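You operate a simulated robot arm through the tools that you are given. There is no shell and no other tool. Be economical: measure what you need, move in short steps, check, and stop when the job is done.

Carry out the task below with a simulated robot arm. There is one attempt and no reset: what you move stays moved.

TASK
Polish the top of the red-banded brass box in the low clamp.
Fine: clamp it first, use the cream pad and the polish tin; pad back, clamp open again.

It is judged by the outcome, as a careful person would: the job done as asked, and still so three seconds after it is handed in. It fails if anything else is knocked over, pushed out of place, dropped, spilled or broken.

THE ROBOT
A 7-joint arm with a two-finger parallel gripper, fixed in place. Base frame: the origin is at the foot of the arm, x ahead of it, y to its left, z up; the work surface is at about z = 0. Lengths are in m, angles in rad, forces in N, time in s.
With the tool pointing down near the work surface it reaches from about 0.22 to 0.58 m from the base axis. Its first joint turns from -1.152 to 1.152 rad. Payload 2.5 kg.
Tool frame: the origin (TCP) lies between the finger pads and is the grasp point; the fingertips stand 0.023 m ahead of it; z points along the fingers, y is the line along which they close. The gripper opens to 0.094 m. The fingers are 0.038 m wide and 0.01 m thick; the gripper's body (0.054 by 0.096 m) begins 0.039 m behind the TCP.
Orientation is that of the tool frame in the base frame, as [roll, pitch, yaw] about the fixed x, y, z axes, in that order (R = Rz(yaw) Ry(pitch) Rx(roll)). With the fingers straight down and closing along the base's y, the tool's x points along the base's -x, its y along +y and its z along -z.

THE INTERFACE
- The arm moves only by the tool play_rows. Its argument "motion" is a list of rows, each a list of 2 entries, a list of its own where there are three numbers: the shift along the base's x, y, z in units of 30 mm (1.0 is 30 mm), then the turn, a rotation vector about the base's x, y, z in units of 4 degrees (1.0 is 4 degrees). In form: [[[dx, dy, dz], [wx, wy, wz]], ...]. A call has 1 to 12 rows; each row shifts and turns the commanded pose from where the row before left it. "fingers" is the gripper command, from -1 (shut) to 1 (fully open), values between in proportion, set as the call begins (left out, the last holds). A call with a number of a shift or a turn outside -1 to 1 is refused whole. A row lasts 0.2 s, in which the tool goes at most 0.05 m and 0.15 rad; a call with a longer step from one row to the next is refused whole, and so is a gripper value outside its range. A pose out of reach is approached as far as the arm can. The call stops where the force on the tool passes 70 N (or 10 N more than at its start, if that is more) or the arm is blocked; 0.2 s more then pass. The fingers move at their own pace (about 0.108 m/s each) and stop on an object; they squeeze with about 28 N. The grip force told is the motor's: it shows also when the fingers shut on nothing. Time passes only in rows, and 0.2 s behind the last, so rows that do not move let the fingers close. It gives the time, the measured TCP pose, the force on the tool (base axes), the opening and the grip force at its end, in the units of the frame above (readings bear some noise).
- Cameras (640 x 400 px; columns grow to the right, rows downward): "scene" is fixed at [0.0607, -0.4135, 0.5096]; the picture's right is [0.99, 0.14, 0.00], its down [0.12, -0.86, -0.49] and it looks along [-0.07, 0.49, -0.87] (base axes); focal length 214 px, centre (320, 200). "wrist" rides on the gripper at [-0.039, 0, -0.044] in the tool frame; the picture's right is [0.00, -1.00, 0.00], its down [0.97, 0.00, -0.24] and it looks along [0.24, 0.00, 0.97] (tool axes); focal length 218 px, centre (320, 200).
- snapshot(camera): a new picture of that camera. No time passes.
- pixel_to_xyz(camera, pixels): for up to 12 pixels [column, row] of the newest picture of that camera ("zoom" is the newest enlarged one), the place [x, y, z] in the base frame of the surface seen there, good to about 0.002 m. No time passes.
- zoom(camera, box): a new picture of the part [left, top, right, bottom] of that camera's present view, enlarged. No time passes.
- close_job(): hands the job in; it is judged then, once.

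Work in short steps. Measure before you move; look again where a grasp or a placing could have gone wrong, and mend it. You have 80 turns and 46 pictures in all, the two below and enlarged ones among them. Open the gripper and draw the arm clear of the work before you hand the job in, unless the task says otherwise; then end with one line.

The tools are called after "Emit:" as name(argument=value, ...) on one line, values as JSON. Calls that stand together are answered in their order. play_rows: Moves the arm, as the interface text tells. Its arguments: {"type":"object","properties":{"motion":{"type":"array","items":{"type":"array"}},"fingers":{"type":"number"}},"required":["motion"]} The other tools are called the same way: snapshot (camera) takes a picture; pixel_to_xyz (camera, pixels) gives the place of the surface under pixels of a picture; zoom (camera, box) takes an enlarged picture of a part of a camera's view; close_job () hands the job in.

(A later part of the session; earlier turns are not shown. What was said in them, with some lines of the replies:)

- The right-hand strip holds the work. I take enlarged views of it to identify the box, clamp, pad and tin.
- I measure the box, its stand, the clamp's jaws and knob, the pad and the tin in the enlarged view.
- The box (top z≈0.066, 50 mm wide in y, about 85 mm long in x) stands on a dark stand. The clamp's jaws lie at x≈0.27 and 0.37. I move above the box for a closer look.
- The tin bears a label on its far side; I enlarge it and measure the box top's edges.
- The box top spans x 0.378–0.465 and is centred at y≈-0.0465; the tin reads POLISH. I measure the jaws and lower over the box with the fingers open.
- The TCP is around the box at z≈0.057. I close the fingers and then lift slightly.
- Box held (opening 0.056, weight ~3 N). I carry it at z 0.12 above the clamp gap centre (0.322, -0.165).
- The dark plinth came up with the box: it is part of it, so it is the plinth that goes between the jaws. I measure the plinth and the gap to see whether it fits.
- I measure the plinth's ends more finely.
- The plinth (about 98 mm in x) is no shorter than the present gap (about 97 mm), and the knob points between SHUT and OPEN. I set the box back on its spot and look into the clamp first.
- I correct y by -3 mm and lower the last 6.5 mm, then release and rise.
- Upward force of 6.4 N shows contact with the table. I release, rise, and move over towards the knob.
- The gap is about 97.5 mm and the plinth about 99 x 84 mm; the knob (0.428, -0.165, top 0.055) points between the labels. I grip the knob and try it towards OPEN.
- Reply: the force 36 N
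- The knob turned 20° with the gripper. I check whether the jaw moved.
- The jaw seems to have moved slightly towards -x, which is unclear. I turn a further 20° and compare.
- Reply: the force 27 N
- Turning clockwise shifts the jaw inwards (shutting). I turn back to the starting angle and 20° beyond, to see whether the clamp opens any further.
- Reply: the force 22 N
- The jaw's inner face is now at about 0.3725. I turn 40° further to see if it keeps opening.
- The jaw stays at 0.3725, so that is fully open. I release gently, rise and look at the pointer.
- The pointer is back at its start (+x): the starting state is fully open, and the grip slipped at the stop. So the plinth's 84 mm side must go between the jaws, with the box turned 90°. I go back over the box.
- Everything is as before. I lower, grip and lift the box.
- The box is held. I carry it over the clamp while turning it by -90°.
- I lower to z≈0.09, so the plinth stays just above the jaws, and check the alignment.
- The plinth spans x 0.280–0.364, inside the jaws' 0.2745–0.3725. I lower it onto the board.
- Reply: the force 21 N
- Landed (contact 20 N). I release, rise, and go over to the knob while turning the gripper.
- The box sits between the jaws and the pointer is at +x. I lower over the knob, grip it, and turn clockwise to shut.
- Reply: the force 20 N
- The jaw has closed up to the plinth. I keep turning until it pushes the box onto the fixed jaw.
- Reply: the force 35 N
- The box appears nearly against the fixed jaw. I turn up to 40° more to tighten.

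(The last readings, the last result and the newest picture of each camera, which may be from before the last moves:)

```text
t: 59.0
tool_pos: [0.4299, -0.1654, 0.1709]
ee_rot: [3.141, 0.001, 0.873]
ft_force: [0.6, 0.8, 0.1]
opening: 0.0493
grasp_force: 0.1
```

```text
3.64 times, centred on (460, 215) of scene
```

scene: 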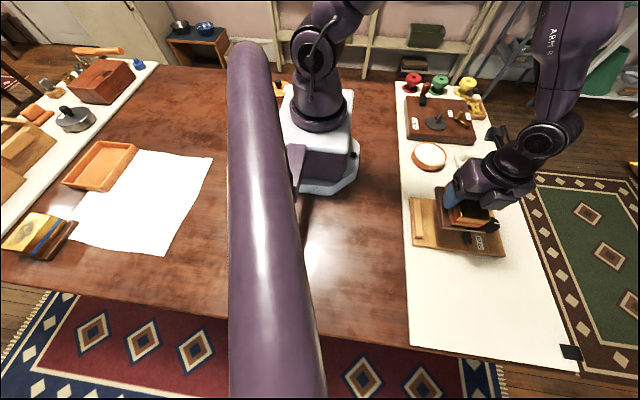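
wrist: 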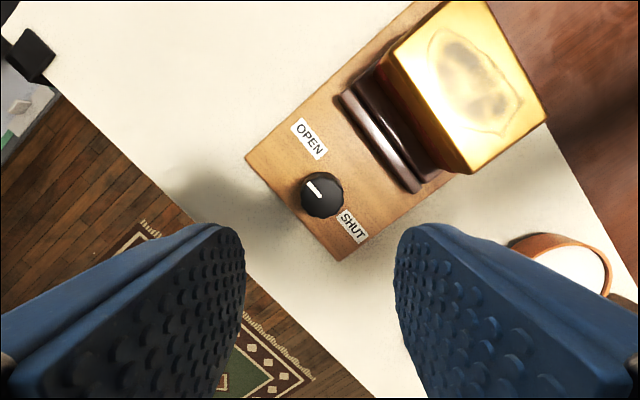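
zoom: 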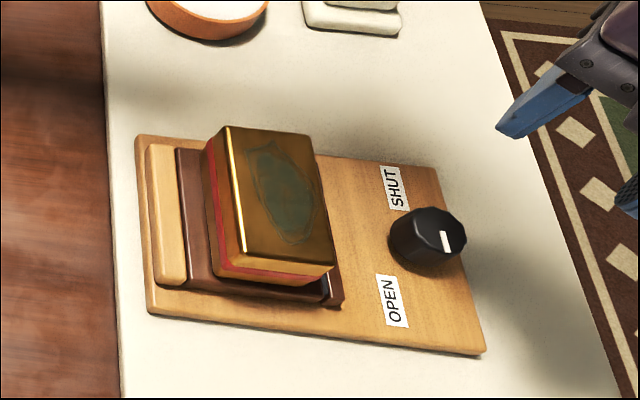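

The pointer now points to -y while the gripper turned much further, and the box did not shift in the last 40°: clamped tight. Next the pad: I turn the gripper back and move above it.

Emit:
play_rows(motion=[[[0, 0.6, 0], [0, 0, 1]], [[0, 0.6, 0], [0, 0, 1]], [[0, 0.6, 0], [0, 0, 1]], [[0, 0.6, 0], [0, 0, 1]], [[0, 0.6, 0], [0, 0, 1]], [[0, 0.6, 0], [0, 0, 1]], [[0, 0.6, 0], [0, 0, 1]], [[0, 0.6, 0], [0, 0, 1]], [[0, 0.6, 0], [0, 0, 1]], [[0, 0.6, 0], [0, 0, 1]], [[0, 0.6, 0], [0, 0, 1]], [[0, 0.4, 0], [0, 0, 1]]], fingers=0.05)

Emit:
play_rows(motion=[[[0, 0, 0], [0, 0, 1]], [[0, 0, 0], [0, 0, 1]], [[0, 0, 0], [0, 0, 1]], [[0, 0, 0], [0, 0, 1]], [[0, 0, 0], [0, 0, 1]], [[0, 0, 0], [0, 0, 1]], [[0, 0, 0], [0, 0, 1]], [[0, 0, 0], [0, 0, 1]], [[0, 0, 0], [0, 0, 1]], [[0, 0, 0], [0, 0, 1]], [[0, 0, 0], [0, 0, 1]], [[0, 0, 0], [0, 0, 1]]])

Emit:
play_rows(motion=[[[0, 0, 0], [0, 0, 1]], [[0, 0, 0], [0, 0, 1]], [[0, 0, 0], [0, 0, 1]], [[0, 0, 0], [0, 0, 1]], [[0, 0, 0], [0, 0, 1]], [[0, 0, 0], [0, 0, 1]], [[0, 0, 0], [0, 0, 1]], [[0, 0, 0], [0, 0, 1]], [[0, 0, 0], [0, 0, 0.5]], [[0, 0, 0], [0, 0, 0]]])

Emit:
snapshot(camera="wrist")

```text
t: 61.6
tool_pos: [0.4301, 0.0461, 0.1682]
ee_rot: [3.141, 0.0, 1.713]
ft_force: [-0.9, 0.7, 0.5]
opening: 0.0492
grasp_force: 0.0
```

```text
t: 64.2
tool_pos: [0.4289, 0.0444, 0.1692]
ee_rot: [-3.141, -0.001, 2.55]
ft_force: [-0.3, 0.2, 0.0]
opening: 0.0494
grasp_force: 0.1
```

```text
t: 66.4
tool_pos: [0.4293, 0.0449, 0.1679]
ee_rot: [3.141, 0.001, -3.141]
ft_force: [0.2, -0.4, 0.4]
opening: 0.0492
grasp_force: 0.0
```

```text
17 pictures are left
```

wrist: 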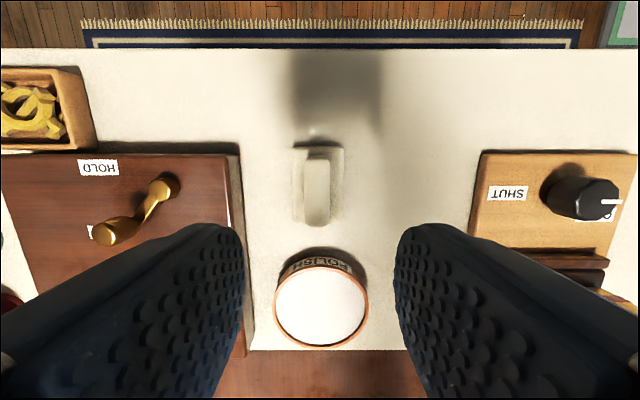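

Emit:
pixel_to_xyz(camera="wrist", pixels=[[317, 190], [306, 190], [328, 190], [317, 162], [317, 222], [298, 190], [341, 190], [320, 150], [322, 310], [322, 266], [322, 343], [276, 305]])

Emit:
zoom(camera="wrist", box=[250, 120, 390, 360])

```text
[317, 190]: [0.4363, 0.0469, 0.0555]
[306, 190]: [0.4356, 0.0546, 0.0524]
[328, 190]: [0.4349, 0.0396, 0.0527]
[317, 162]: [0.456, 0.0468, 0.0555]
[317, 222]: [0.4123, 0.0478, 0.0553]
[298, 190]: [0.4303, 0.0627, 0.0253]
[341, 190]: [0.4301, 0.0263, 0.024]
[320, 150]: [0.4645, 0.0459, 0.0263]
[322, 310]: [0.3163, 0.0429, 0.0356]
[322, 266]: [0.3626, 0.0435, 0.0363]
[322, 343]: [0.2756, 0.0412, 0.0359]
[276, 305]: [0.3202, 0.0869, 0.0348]
```

```text
1.67 times, centred on (320, 240) of wrist
```

zoom: 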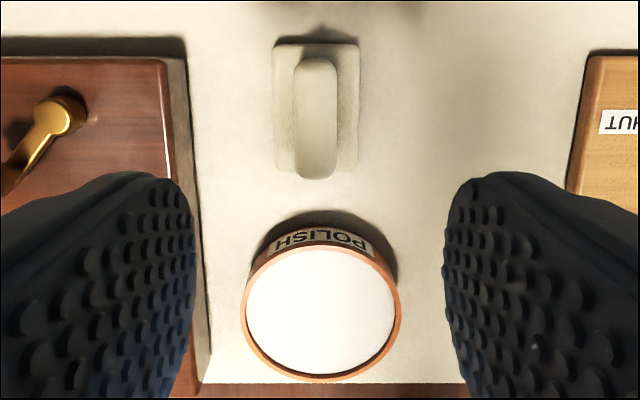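

Handle centre (0.433, 0.047), top 0.0555; pad base top 0.0245. I lower to z 0.052 and grip the handle.

Emit:
play_rows(motion=[[[0.13, 0.05, -0.9], [0, 0, 0]], [[0, 0, -0.9], [0, 0, 0]], [[0, 0, -0.9], [0, 0, 0]], [[0, 0, -0.8], [0, 0, 0]], [[0, 0, -0.37], [0, 0, 0]], [[0, 0, 0], [0, 0, 0]]])

Emit:
play_rows(motion=[[[0, 0, 0], [0, 0, 0]], [[0, 0, 0], [0, 0, 0]], [[0, 0, 0], [0, 0, 0]], [[0, 0, 0], [0, 0, 0]]], fingers=-1)

Emit:
play_rows(motion=[[[0, 0, 0.4], [0, 0, 0]], [[0, 0, 0.8], [0, 0, 0]], [[0, 0, 0.6], [0, 0, 0]], [[0, 0, 0], [0, 0, 0]]])

```text
t: 67.8
tool_pos: [0.4339, 0.0483, 0.0542]
ee_rot: [-3.142, -0.001, -3.14]
ft_force: [-0.9, -0.5, 0.7]
opening: 0.0495
grasp_force: 0.0
```

```text
t: 68.8
tool_pos: [0.4322, 0.0465, 0.0538]
ee_rot: [3.141, 0.0, 3.141]
ft_force: [-0.3, 0.2, 0.2]
opening: 0.0194
grasp_force: 27.8
```

```text
t: 69.8
tool_pos: [0.4341, 0.0478, 0.1071]
ee_rot: [-3.14, 0.001, -3.141]
ft_force: [0.5, -0.7, -0.2]
opening: 0.0194
grasp_force: 28.1
```

Pad held; its bottom is about 41 mm under the TCP. I bring it over the tin's centre (0.319, 0.043).

Emit:
play_rows(motion=[[[-0.77, -0.02, 0], [0, 0, 0]], [[-0.77, -0.02, 0], [0, 0, 0]], [[-0.77, -0.02, 0], [0, 0, 0]], [[-0.77, -0.02, 0], [0, 0, 0]], [[-0.75, 0, 0], [0, 0, 0]], [[0, 0, -0.5], [0, 0, 0]], [[0, 0, -0.3], [0, 0, 0]], [[0, 0, 0], [0, 0, 0]]])

Emit:
zoom(camera="scene", box=[390, 110, 510, 210])

```text
t: 71.6
tool_pos: [0.3183, 0.0441, 0.0829]
ee_rot: [-3.141, 0.002, 3.141]
ft_force: [0.5, 1.1, -0.3]
opening: 0.0191
grasp_force: 27.5
```

```text
4.00 times, centred on (450, 160) of scene
```

zoom: 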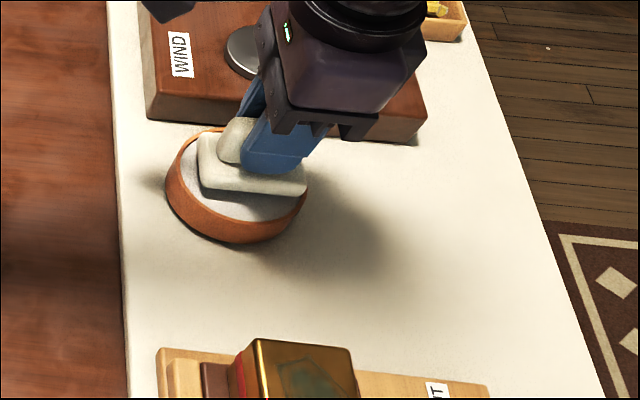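

The pad is centred in the tin. I lower in small steps until light contact.

Emit:
play_rows(motion=[[[0, 0, -0.1], [0, 0, 0]], [[0, 0, -0.1], [0, 0, 0]], [[0, 0, -0.05], [0, 0, 0]], [[0, 0, 0], [0, 0, 0]]])

```text
t: 72.6
tool_pos: [0.3176, 0.0444, 0.0756]
ee_rot: [3.141, 0.002, 3.141]
ft_force: [-4.3, -0.5, 23.2]
opening: 0.0191
grasp_force: 27.8
```

Contact at 23 N: the pad is on the polish. I hold briefly, lift, and carry the pad above the box (0.3165, -0.163).

Emit:
play_rows(motion=[[[0, 0, 0], [0, 0, 0]], [[0, 0, 0.5], [0, 0, 0]], [[0, 0, 0.9], [0, 0, 0]], [[0, 0, 0.9], [0, 0, 0]], [[0, 0, 0.3], [0, 0, 0]], [[0, 0, 0], [0, 0, 0]]])

Emit:
zoom(camera="scene", box=[390, 110, 540, 270])

Emit:
pixel_to_xyz(camera="zoom", pixels=[[228, 240], [300, 235], [240, 312], [310, 318], [270, 275]])

```text
t: 74.0
tool_pos: [0.318, 0.0445, 0.1541]
ee_rot: [3.141, 0.001, 3.14]
ft_force: [-0.5, -0.5, 0.3]
opening: 0.0189
grasp_force: 28.1
```

```text
2.50 times, centred on (465, 190) of scene
```

zoom: 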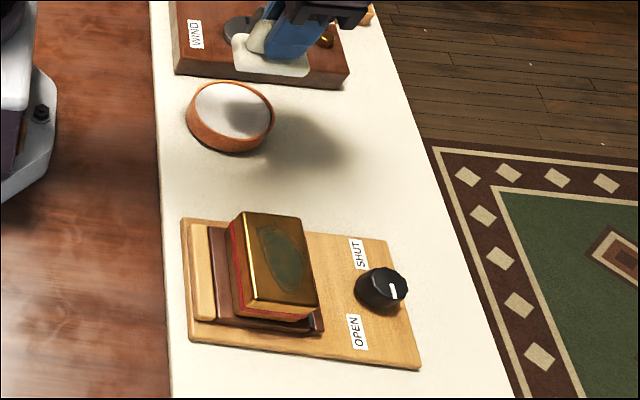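

```text
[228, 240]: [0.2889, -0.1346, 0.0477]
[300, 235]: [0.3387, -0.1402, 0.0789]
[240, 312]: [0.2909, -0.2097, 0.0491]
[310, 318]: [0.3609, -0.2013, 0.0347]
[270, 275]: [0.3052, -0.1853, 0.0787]
```

Emit:
play_rows(motion=[[[0, -0.99, 0], [0, 0, 0]], [[0, -0.99, 0], [0, 0, 0]], [[0, -0.99, 0], [0, 0, 0]], [[0, -0.99, 0], [0, 0, 0]], [[0, -0.99, 0], [0, 0, 0]], [[0, -0.99, 0], [0, 0, 0]], [[-0.05, -0.97, 0], [0, 0, 0]], [[0, 0, -0.5], [0, 0, 0]], [[0, 0, -0.4], [0, 0, 0]], [[0, 0, 0], [0, 0, 0]]])

Emit:
play_rows(motion=[[[0, 0, -0.1], [0, 0, 0]], [[0, 0, -0.1], [0, 0, 0]], [[0, 0, -0.08], [0, 0, 0]], [[0, 0, 0], [0, 0, 0]]])

```text
t: 76.2
tool_pos: [0.3175, -0.1634, 0.1255]
ee_rot: [3.141, 0.001, 3.139]
ft_force: [-0.6, -0.1, -0.6]
opening: 0.0192
grasp_force: 28.3
```

```text
t: 77.2
tool_pos: [0.318, -0.1629, 0.1191]
ee_rot: [-3.142, 0.001, 3.141]
ft_force: [-6.3, 3.7, 23.6]
opening: 0.0193
grasp_force: 27.6
```

Pad presses on the box top with about 24 N. I rub back and forth along y.

Emit:
play_rows(motion=[[[0, 0.4, 0], [0, 0, 0]], [[0, 0.4, 0], [0, 0, 0]], [[0, -0.4, 0], [0, 0, 0]], [[0, -0.4, 0], [0, 0, 0]], [[0, -0.4, 0], [0, 0, 0]], [[0, -0.4, 0], [0, 0, 0]], [[0, 0.4, 0], [0, 0, 0]], [[0, 0.4, 0], [0, 0, 0]], [[0, 0.4, 0], [0, 0, 0]], [[0, 0.4, 0], [0, 0, 0]], [[0, -0.4, 0], [0, 0, 0]], [[0, -0.4, 0], [0, 0, 0]]])

Emit:
play_rows(motion=[[[0.2, 0.4, 0], [0, 0, 0]], [[0, 0.4, 0], [0, 0, 0]], [[0, -0.4, 0], [0, 0, 0]], [[0, -0.4, 0], [0, 0, 0]], [[0, -0.4, 0], [0, 0, 0]], [[0, -0.4, 0], [0, 0, 0]], [[-0.4, 0.4, 0], [0, 0, 0]], [[0, 0.4, 0], [0, 0, 0]], [[0, 0.4, 0], [0, 0, 0]], [[0, 0.4, 0], [0, 0, 0]], [[0, -0.4, 0], [0, 0, 0]], [[0.2, -0.4, 0], [0, 0, 0]]])

Emit:
play_rows(motion=[[[0, 0, 0.5], [0, 0, 0]], [[0, 0, 0.8], [0, 0, 0]], [[0, 0.9, 0], [0, 0, 0]], [[0, 0.9, 0], [0, 0, 0]], [[0, 0.9, 0], [0, 0, 0]], [[0, 0.9, 0], [0, 0, 0]], [[0, 0, 0], [0, 0, 0]]])

Emit:
zoom(camera="scene", box=[390, 110, 540, 270])

```text
t: 79.8
tool_pos: [0.3179, -0.1627, 0.1186]
ee_rot: [3.138, -0.001, -3.141]
ft_force: [0.2, 10.5, 21.1]
opening: 0.0193
grasp_force: 28.2
```

```text
t: 82.4
tool_pos: [0.3152, -0.1617, 0.1172]
ee_rot: [3.139, -0.001, -3.14]
ft_force: [-5.4, 14.0, 28.4]
opening: 0.0193
grasp_force: 27.8
```

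```text
t: 84.0
tool_pos: [0.3176, -0.0568, 0.1573]
ee_rot: [-3.141, 0.001, -3.141]
ft_force: [0.4, 0.4, -0.7]
opening: 0.0193
grasp_force: 28.1
```

```text
2.50 times, centred on (465, 190) of scene
```

zoom: 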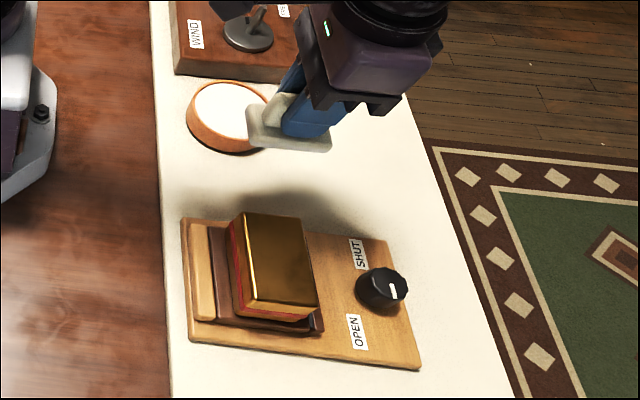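

The tarnish looks gone. I check closely before putting the pad back.

Emit:
zoom(camera="scene", box=[435, 185, 485, 245])

Emit:
play_rows(motion=[[[0.77, 0.7, 0], [0, 0, 0]], [[0.77, 0.7, 0], [0, 0, 0]], [[0.77, 0.7, 0], [0, 0, 0]], [[0.77, 0.7, 0], [0, 0, 0]], [[0.77, 0.65, 0], [0, 0, 0]], [[0, 0, -0.9], [0, 0, 0]], [[0, 0, -0.9], [0, 0, 0]], [[0, 0, -0.9], [0, 0, 0]], [[0, 0, -0.4], [0, 0, 0]], [[0, 0, 0], [0, 0, 0]]])

```text
6.67 times, centred on (460, 215) of scene
```

zoom: 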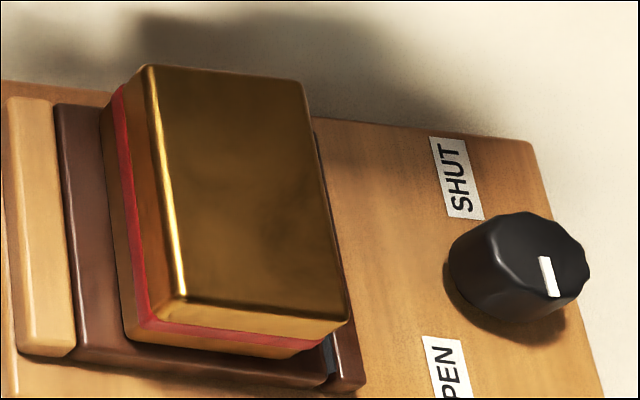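

```text
t: 86.2
tool_pos: [0.4312, 0.0484, 0.0637]
ee_rot: [3.14, -0.002, -3.141]
ft_force: [0.1, 0.3, 0.0]
opening: 0.0192
grasp_force: 28.1
```

The top is clean. I lower the pad onto its place, (0.4325, 0.0467).

Emit:
play_rows(motion=[[[0.04, -0.04, -0.15], [0, 0, 0]], [[0, 0, -0.12], [0, 0, 0]], [[0, 0, -0.06], [0, 0, 0]], [[0, 0, 0], [0, 0, 0]]])

```text
t: 87.2
tool_pos: [0.4338, 0.047, 0.054]
ee_rot: [-3.141, 0.0, -3.139]
ft_force: [1.4, -0.3, -0.2]
opening: 0.0192
grasp_force: 28.3
```

Emit:
play_rows(motion=[[[-0.03, 0, -0.05], [0, 0, 0]], [[0, 0, 0], [0, 0, 0]]])

```text
t: 87.8
tool_pos: [0.4325, 0.0476, 0.053]
ee_rot: [-3.141, 0.0, 3.141]
ft_force: [0.0, 0.0, -0.4]
opening: 0.0193
grasp_force: 27.7
```

Emit:
play_rows(motion=[[[0, 0, -0.05], [0, 0, 0]], [[0, 0, 0], [0, 0, 0]]])

```text
t: 88.4
tool_pos: [0.4332, 0.0478, 0.0512]
ee_rot: [3.141, 0.0, -3.141]
ft_force: [-5.3, -0.8, 14.8]
opening: 0.0192
grasp_force: 27.4
```

Contact. I release, rise and move above the knob, turning the gripper to -40° to have room for the opening turn.

Emit:
play_rows(motion=[[[0, 0, 0], [0, 0, 0]], [[0, 0, 0], [0, 0, 0]], [[0, 0, 0.5], [0, 0, 0]], [[0, 0, 0.9], [0, 0, 0]], [[0, 0, 0.9], [0, 0, 0]], [[0, 0, 0.9], [0, 0, 0]], [[0, 0, 0.6], [0, 0, 0]], [[0, 0, 0], [0, 0, 0]]], fingers=0.05)

Emit:
play_rows(motion=[[[0, -0.71, 0], [0, 0, -1]], [[0, -0.71, 0], [0, 0, -1]], [[0, -0.71, 0], [0, 0, -1]], [[0, -0.71, 0], [0, 0, -1]], [[0, -0.71, 0], [0, 0, -1]], [[0, -0.71, 0], [0, 0, -1]], [[0, -0.71, 0], [0, 0, -1]], [[0, -0.71, 0], [0, 0, -1]], [[0, -0.71, 0], [0, 0, -1]], [[-0.15, -0.7, 0], [0, 0, -1]], [[0, 0, 0], [0, 0, 0]]])

Emit:
snapshot(camera="wrist")

Emit:
snapshot(camera="scene")

```text
t: 90.2
tool_pos: [0.4312, 0.0472, 0.1652]
ee_rot: [3.14, -0.001, 3.141]
ft_force: [0.4, 0.0, 0.0]
opening: 0.0493
grasp_force: 0.1
```

```text
t: 92.6
tool_pos: [0.428, -0.1655, 0.1649]
ee_rot: [3.141, 0.001, 2.443]
ft_force: [-0.1, 0.0, 0.7]
opening: 0.0493
grasp_force: 0.0
```

```text
11 pictures are left
```

wrist: 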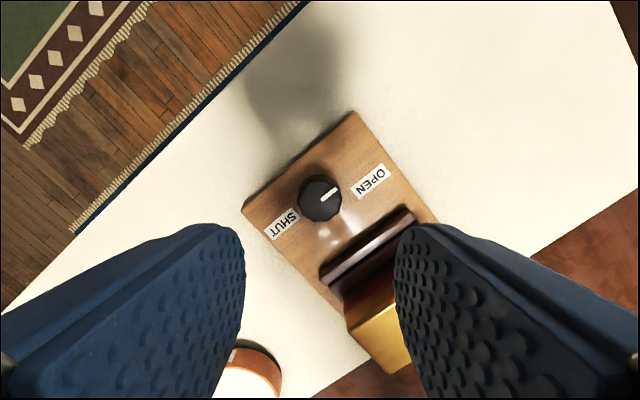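

```text
10 pictures are left
```

scene: 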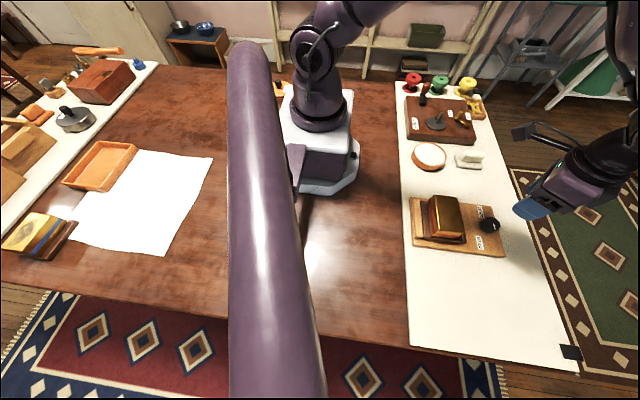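

Pad is back; pointer at about -y. I lower, grip the knob and turn counter-clockwise about 100°+ to the open stop.

Emit:
play_rows(motion=[[[0, 0, -0.9], [0, 0, 0]], [[0, 0, -0.9], [0, 0, 0]], [[0, 0, -0.9], [0, 0, 0]], [[0, 0, -0.7], [0, 0, 0]], [[0, 0, -0.33], [0, 0, 0]], [[0, 0, 0], [0, 0, 0]]])

Emit:
play_rows(motion=[[[0, 0, 0], [0, 0, 0]], [[0, 0, 0], [0, 0, 0]], [[0, 0, 0], [0, 0, 1]], [[0, 0, 0], [0, 0, 1]], [[0, 0, 0], [0, 0, 1]], [[0, 0, 0], [0, 0, 1]], [[0, 0, 0], [0, 0, 1]], [[0, 0, 0], [0, 0, 1]], [[0, 0, 0], [0, 0, 1]], [[0, 0, 0], [0, 0, 1]], [[0, 0, 0], [0, 0, 1]], [[0, 0, 0], [0, 0, 1]]], fingers=-1)

Emit:
play_rows(motion=[[[0, 0, 0], [0, 0, 1]], [[0, 0, 0], [0, 0, 1]], [[0, 0, 0], [0, 0, 1]], [[0, 0, 0], [0, 0, 1]], [[0, 0, 0], [0, 0, 1]], [[0, 0, 0], [0, 0, 1]], [[0, 0, 0], [0, 0, 1]], [[0, 0, 0], [0, 0, 1]], [[0, 0, 0], [0, 0, 1]], [[0, 0, 0], [0, 0, 1]], [[0, 0, 0], [0, 0, 1]], [[0, 0, 0], [0, 0, 1]]])

Emit:
play_rows(motion=[[[0, 0, 0], [0, 0, 1]], [[0, 0, 0], [0, 0, 1]], [[0, 0, 0], [0, 0, 1]], [[0, 0, 0], [0, 0, 1]], [[0, 0, 0], [0, 0, 0]]])

Emit:
zoom(camera="scene", box=[395, 160, 525, 270])

```text
t: 94.0
tool_pos: [0.4292, -0.1662, 0.0533]
ee_rot: [3.139, -0.001, 2.443]
ft_force: [0.6, 0.3, -0.5]
opening: 0.0496
grasp_force: 0.1
```

```text
t: 96.6
tool_pos: [0.4277, -0.1638, 0.0536]
ee_rot: [3.14, 0.0, -3.14]
ft_force: [12.8, 4.9, -21.0]
opening: 0.0354
grasp_force: 44.9
```

```text
t: 99.2
tool_pos: [0.4281, -0.1649, 0.0536]
ee_rot: [3.138, 0.0, -2.302]
ft_force: [9.4, 13.7, -10.3]
opening: 0.0358
grasp_force: 45.1
```

```text
t: 100.4
tool_pos: [0.4276, -0.1665, 0.0534]
ee_rot: [3.14, -0.004, -2.027]
ft_force: [-8.6, 6.0, 6.0]
opening: 0.0354
grasp_force: 45.5
```

```text
3.64 times, centred on (460, 215) of scene
```

zoom: 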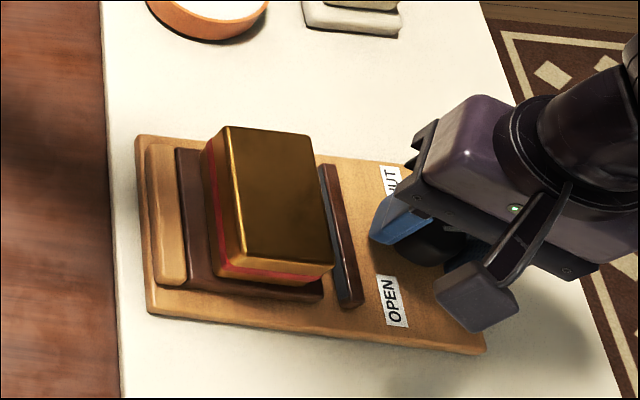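

The jaw is back at the open position. I release with a small opening, rise and draw clear.

Emit:
play_rows(motion=[[[0, 0, 0], [0, 0, 0]], [[0, 0, 0], [0, 0, 0]], [[0, 0, 0.6], [0, 0, 0]], [[0, 0, 0.9], [0, 0, 0]], [[0, 0, 0.9], [0, 0, 0]], [[0, 0, 0.9], [0, 0, -1]], [[0, 0, 0.9], [0, 0, -1]], [[0, 0, 0.9], [0, 0, -1]], [[0, 0, 0.5], [0, 0, -1]], [[0, 0, 0], [0, 0, 0]]], fingers=0)

Emit:
snapshot(camera="wrist")

Emit:
zoom(camera="scene", box=[390, 110, 540, 270])

Emit:
pixel_to_xyz(camera="zoom", pixels=[[316, 280], [322, 310], [318, 290], [230, 110], [300, 125]])

```text
t: 102.6
tool_pos: [0.4285, -0.1657, 0.2226]
ee_rot: [3.141, -0.002, -2.306]
ft_force: [0.5, -0.3, -0.2]
opening: 0.0468
grasp_force: 0.1
```

```text
8 pictures are left
```

wrist: 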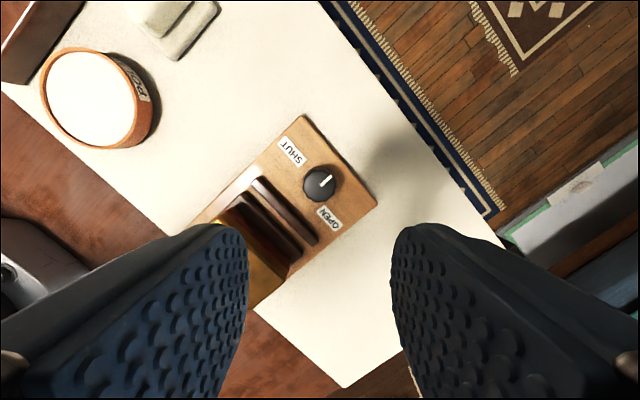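

```text
2.50 times, centred on (465, 190) of scene
```

zoom: 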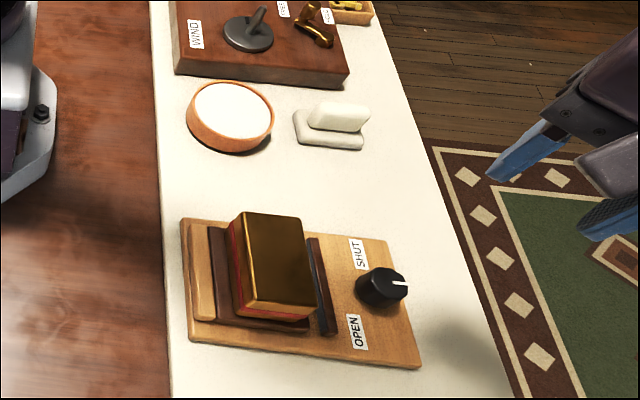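

```text
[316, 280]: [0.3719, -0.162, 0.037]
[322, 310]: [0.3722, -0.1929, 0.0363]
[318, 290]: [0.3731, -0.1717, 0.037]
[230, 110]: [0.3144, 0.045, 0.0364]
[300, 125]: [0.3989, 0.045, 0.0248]
```

The jaw is at 0.372 (open), the pad is in its place and the box top is clean. I open the gripper, draw clear and take a last look at the top.

Emit:
play_rows(motion=[[[-0.5, 0.3, 0.8], [0, 0, -1]], [[-0.5, 0.3, 0.8], [0, 0, -1]], [[-0.5, 0.3, 0.8], [0, 0, -1]], [[-0.5, 0.3, 0.6], [0, 0, -1]], [[-0.5, 0.3, 0], [0, 0, -1]], [[-0.5, 0.3, 0], [0, 0, -1]], [[0, 0, 0], [0, 0, -1]], [[0, 0, 0], [0, 0, -1]], [[0, 0, 0], [0, 0, -1]], [[0, 0, 0], [0, 0, 0]]], fingers=1)

Emit:
snapshot(camera="wrist")

```text
t: 104.8
tool_pos: [0.3386, -0.1122, 0.312]
ee_rot: [-3.141, -0.001, -2.933]
ft_force: [-0.7, 0.1, 0.0]
opening: 0.0941
grasp_force: 0.0
```

```text
6 pictures are left
```

wrist: 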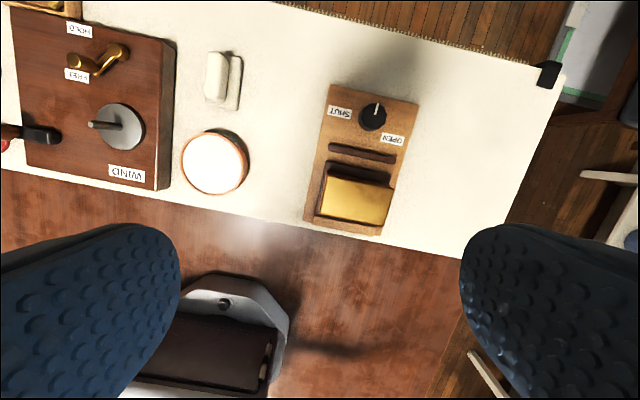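

The box top is clean all over, the clamp is open, the pad is back and the arm is clear. I hand the job in.

Emit:
close_job()

```text
The job is handed in.
```

The red-banded brass box was clamped in the low clamp and its top polished with the cream pad and polish from the tin. The pad is back in its place and the clamp is open again with the box still in it, turned 90° because it only fits between the jaws that way.
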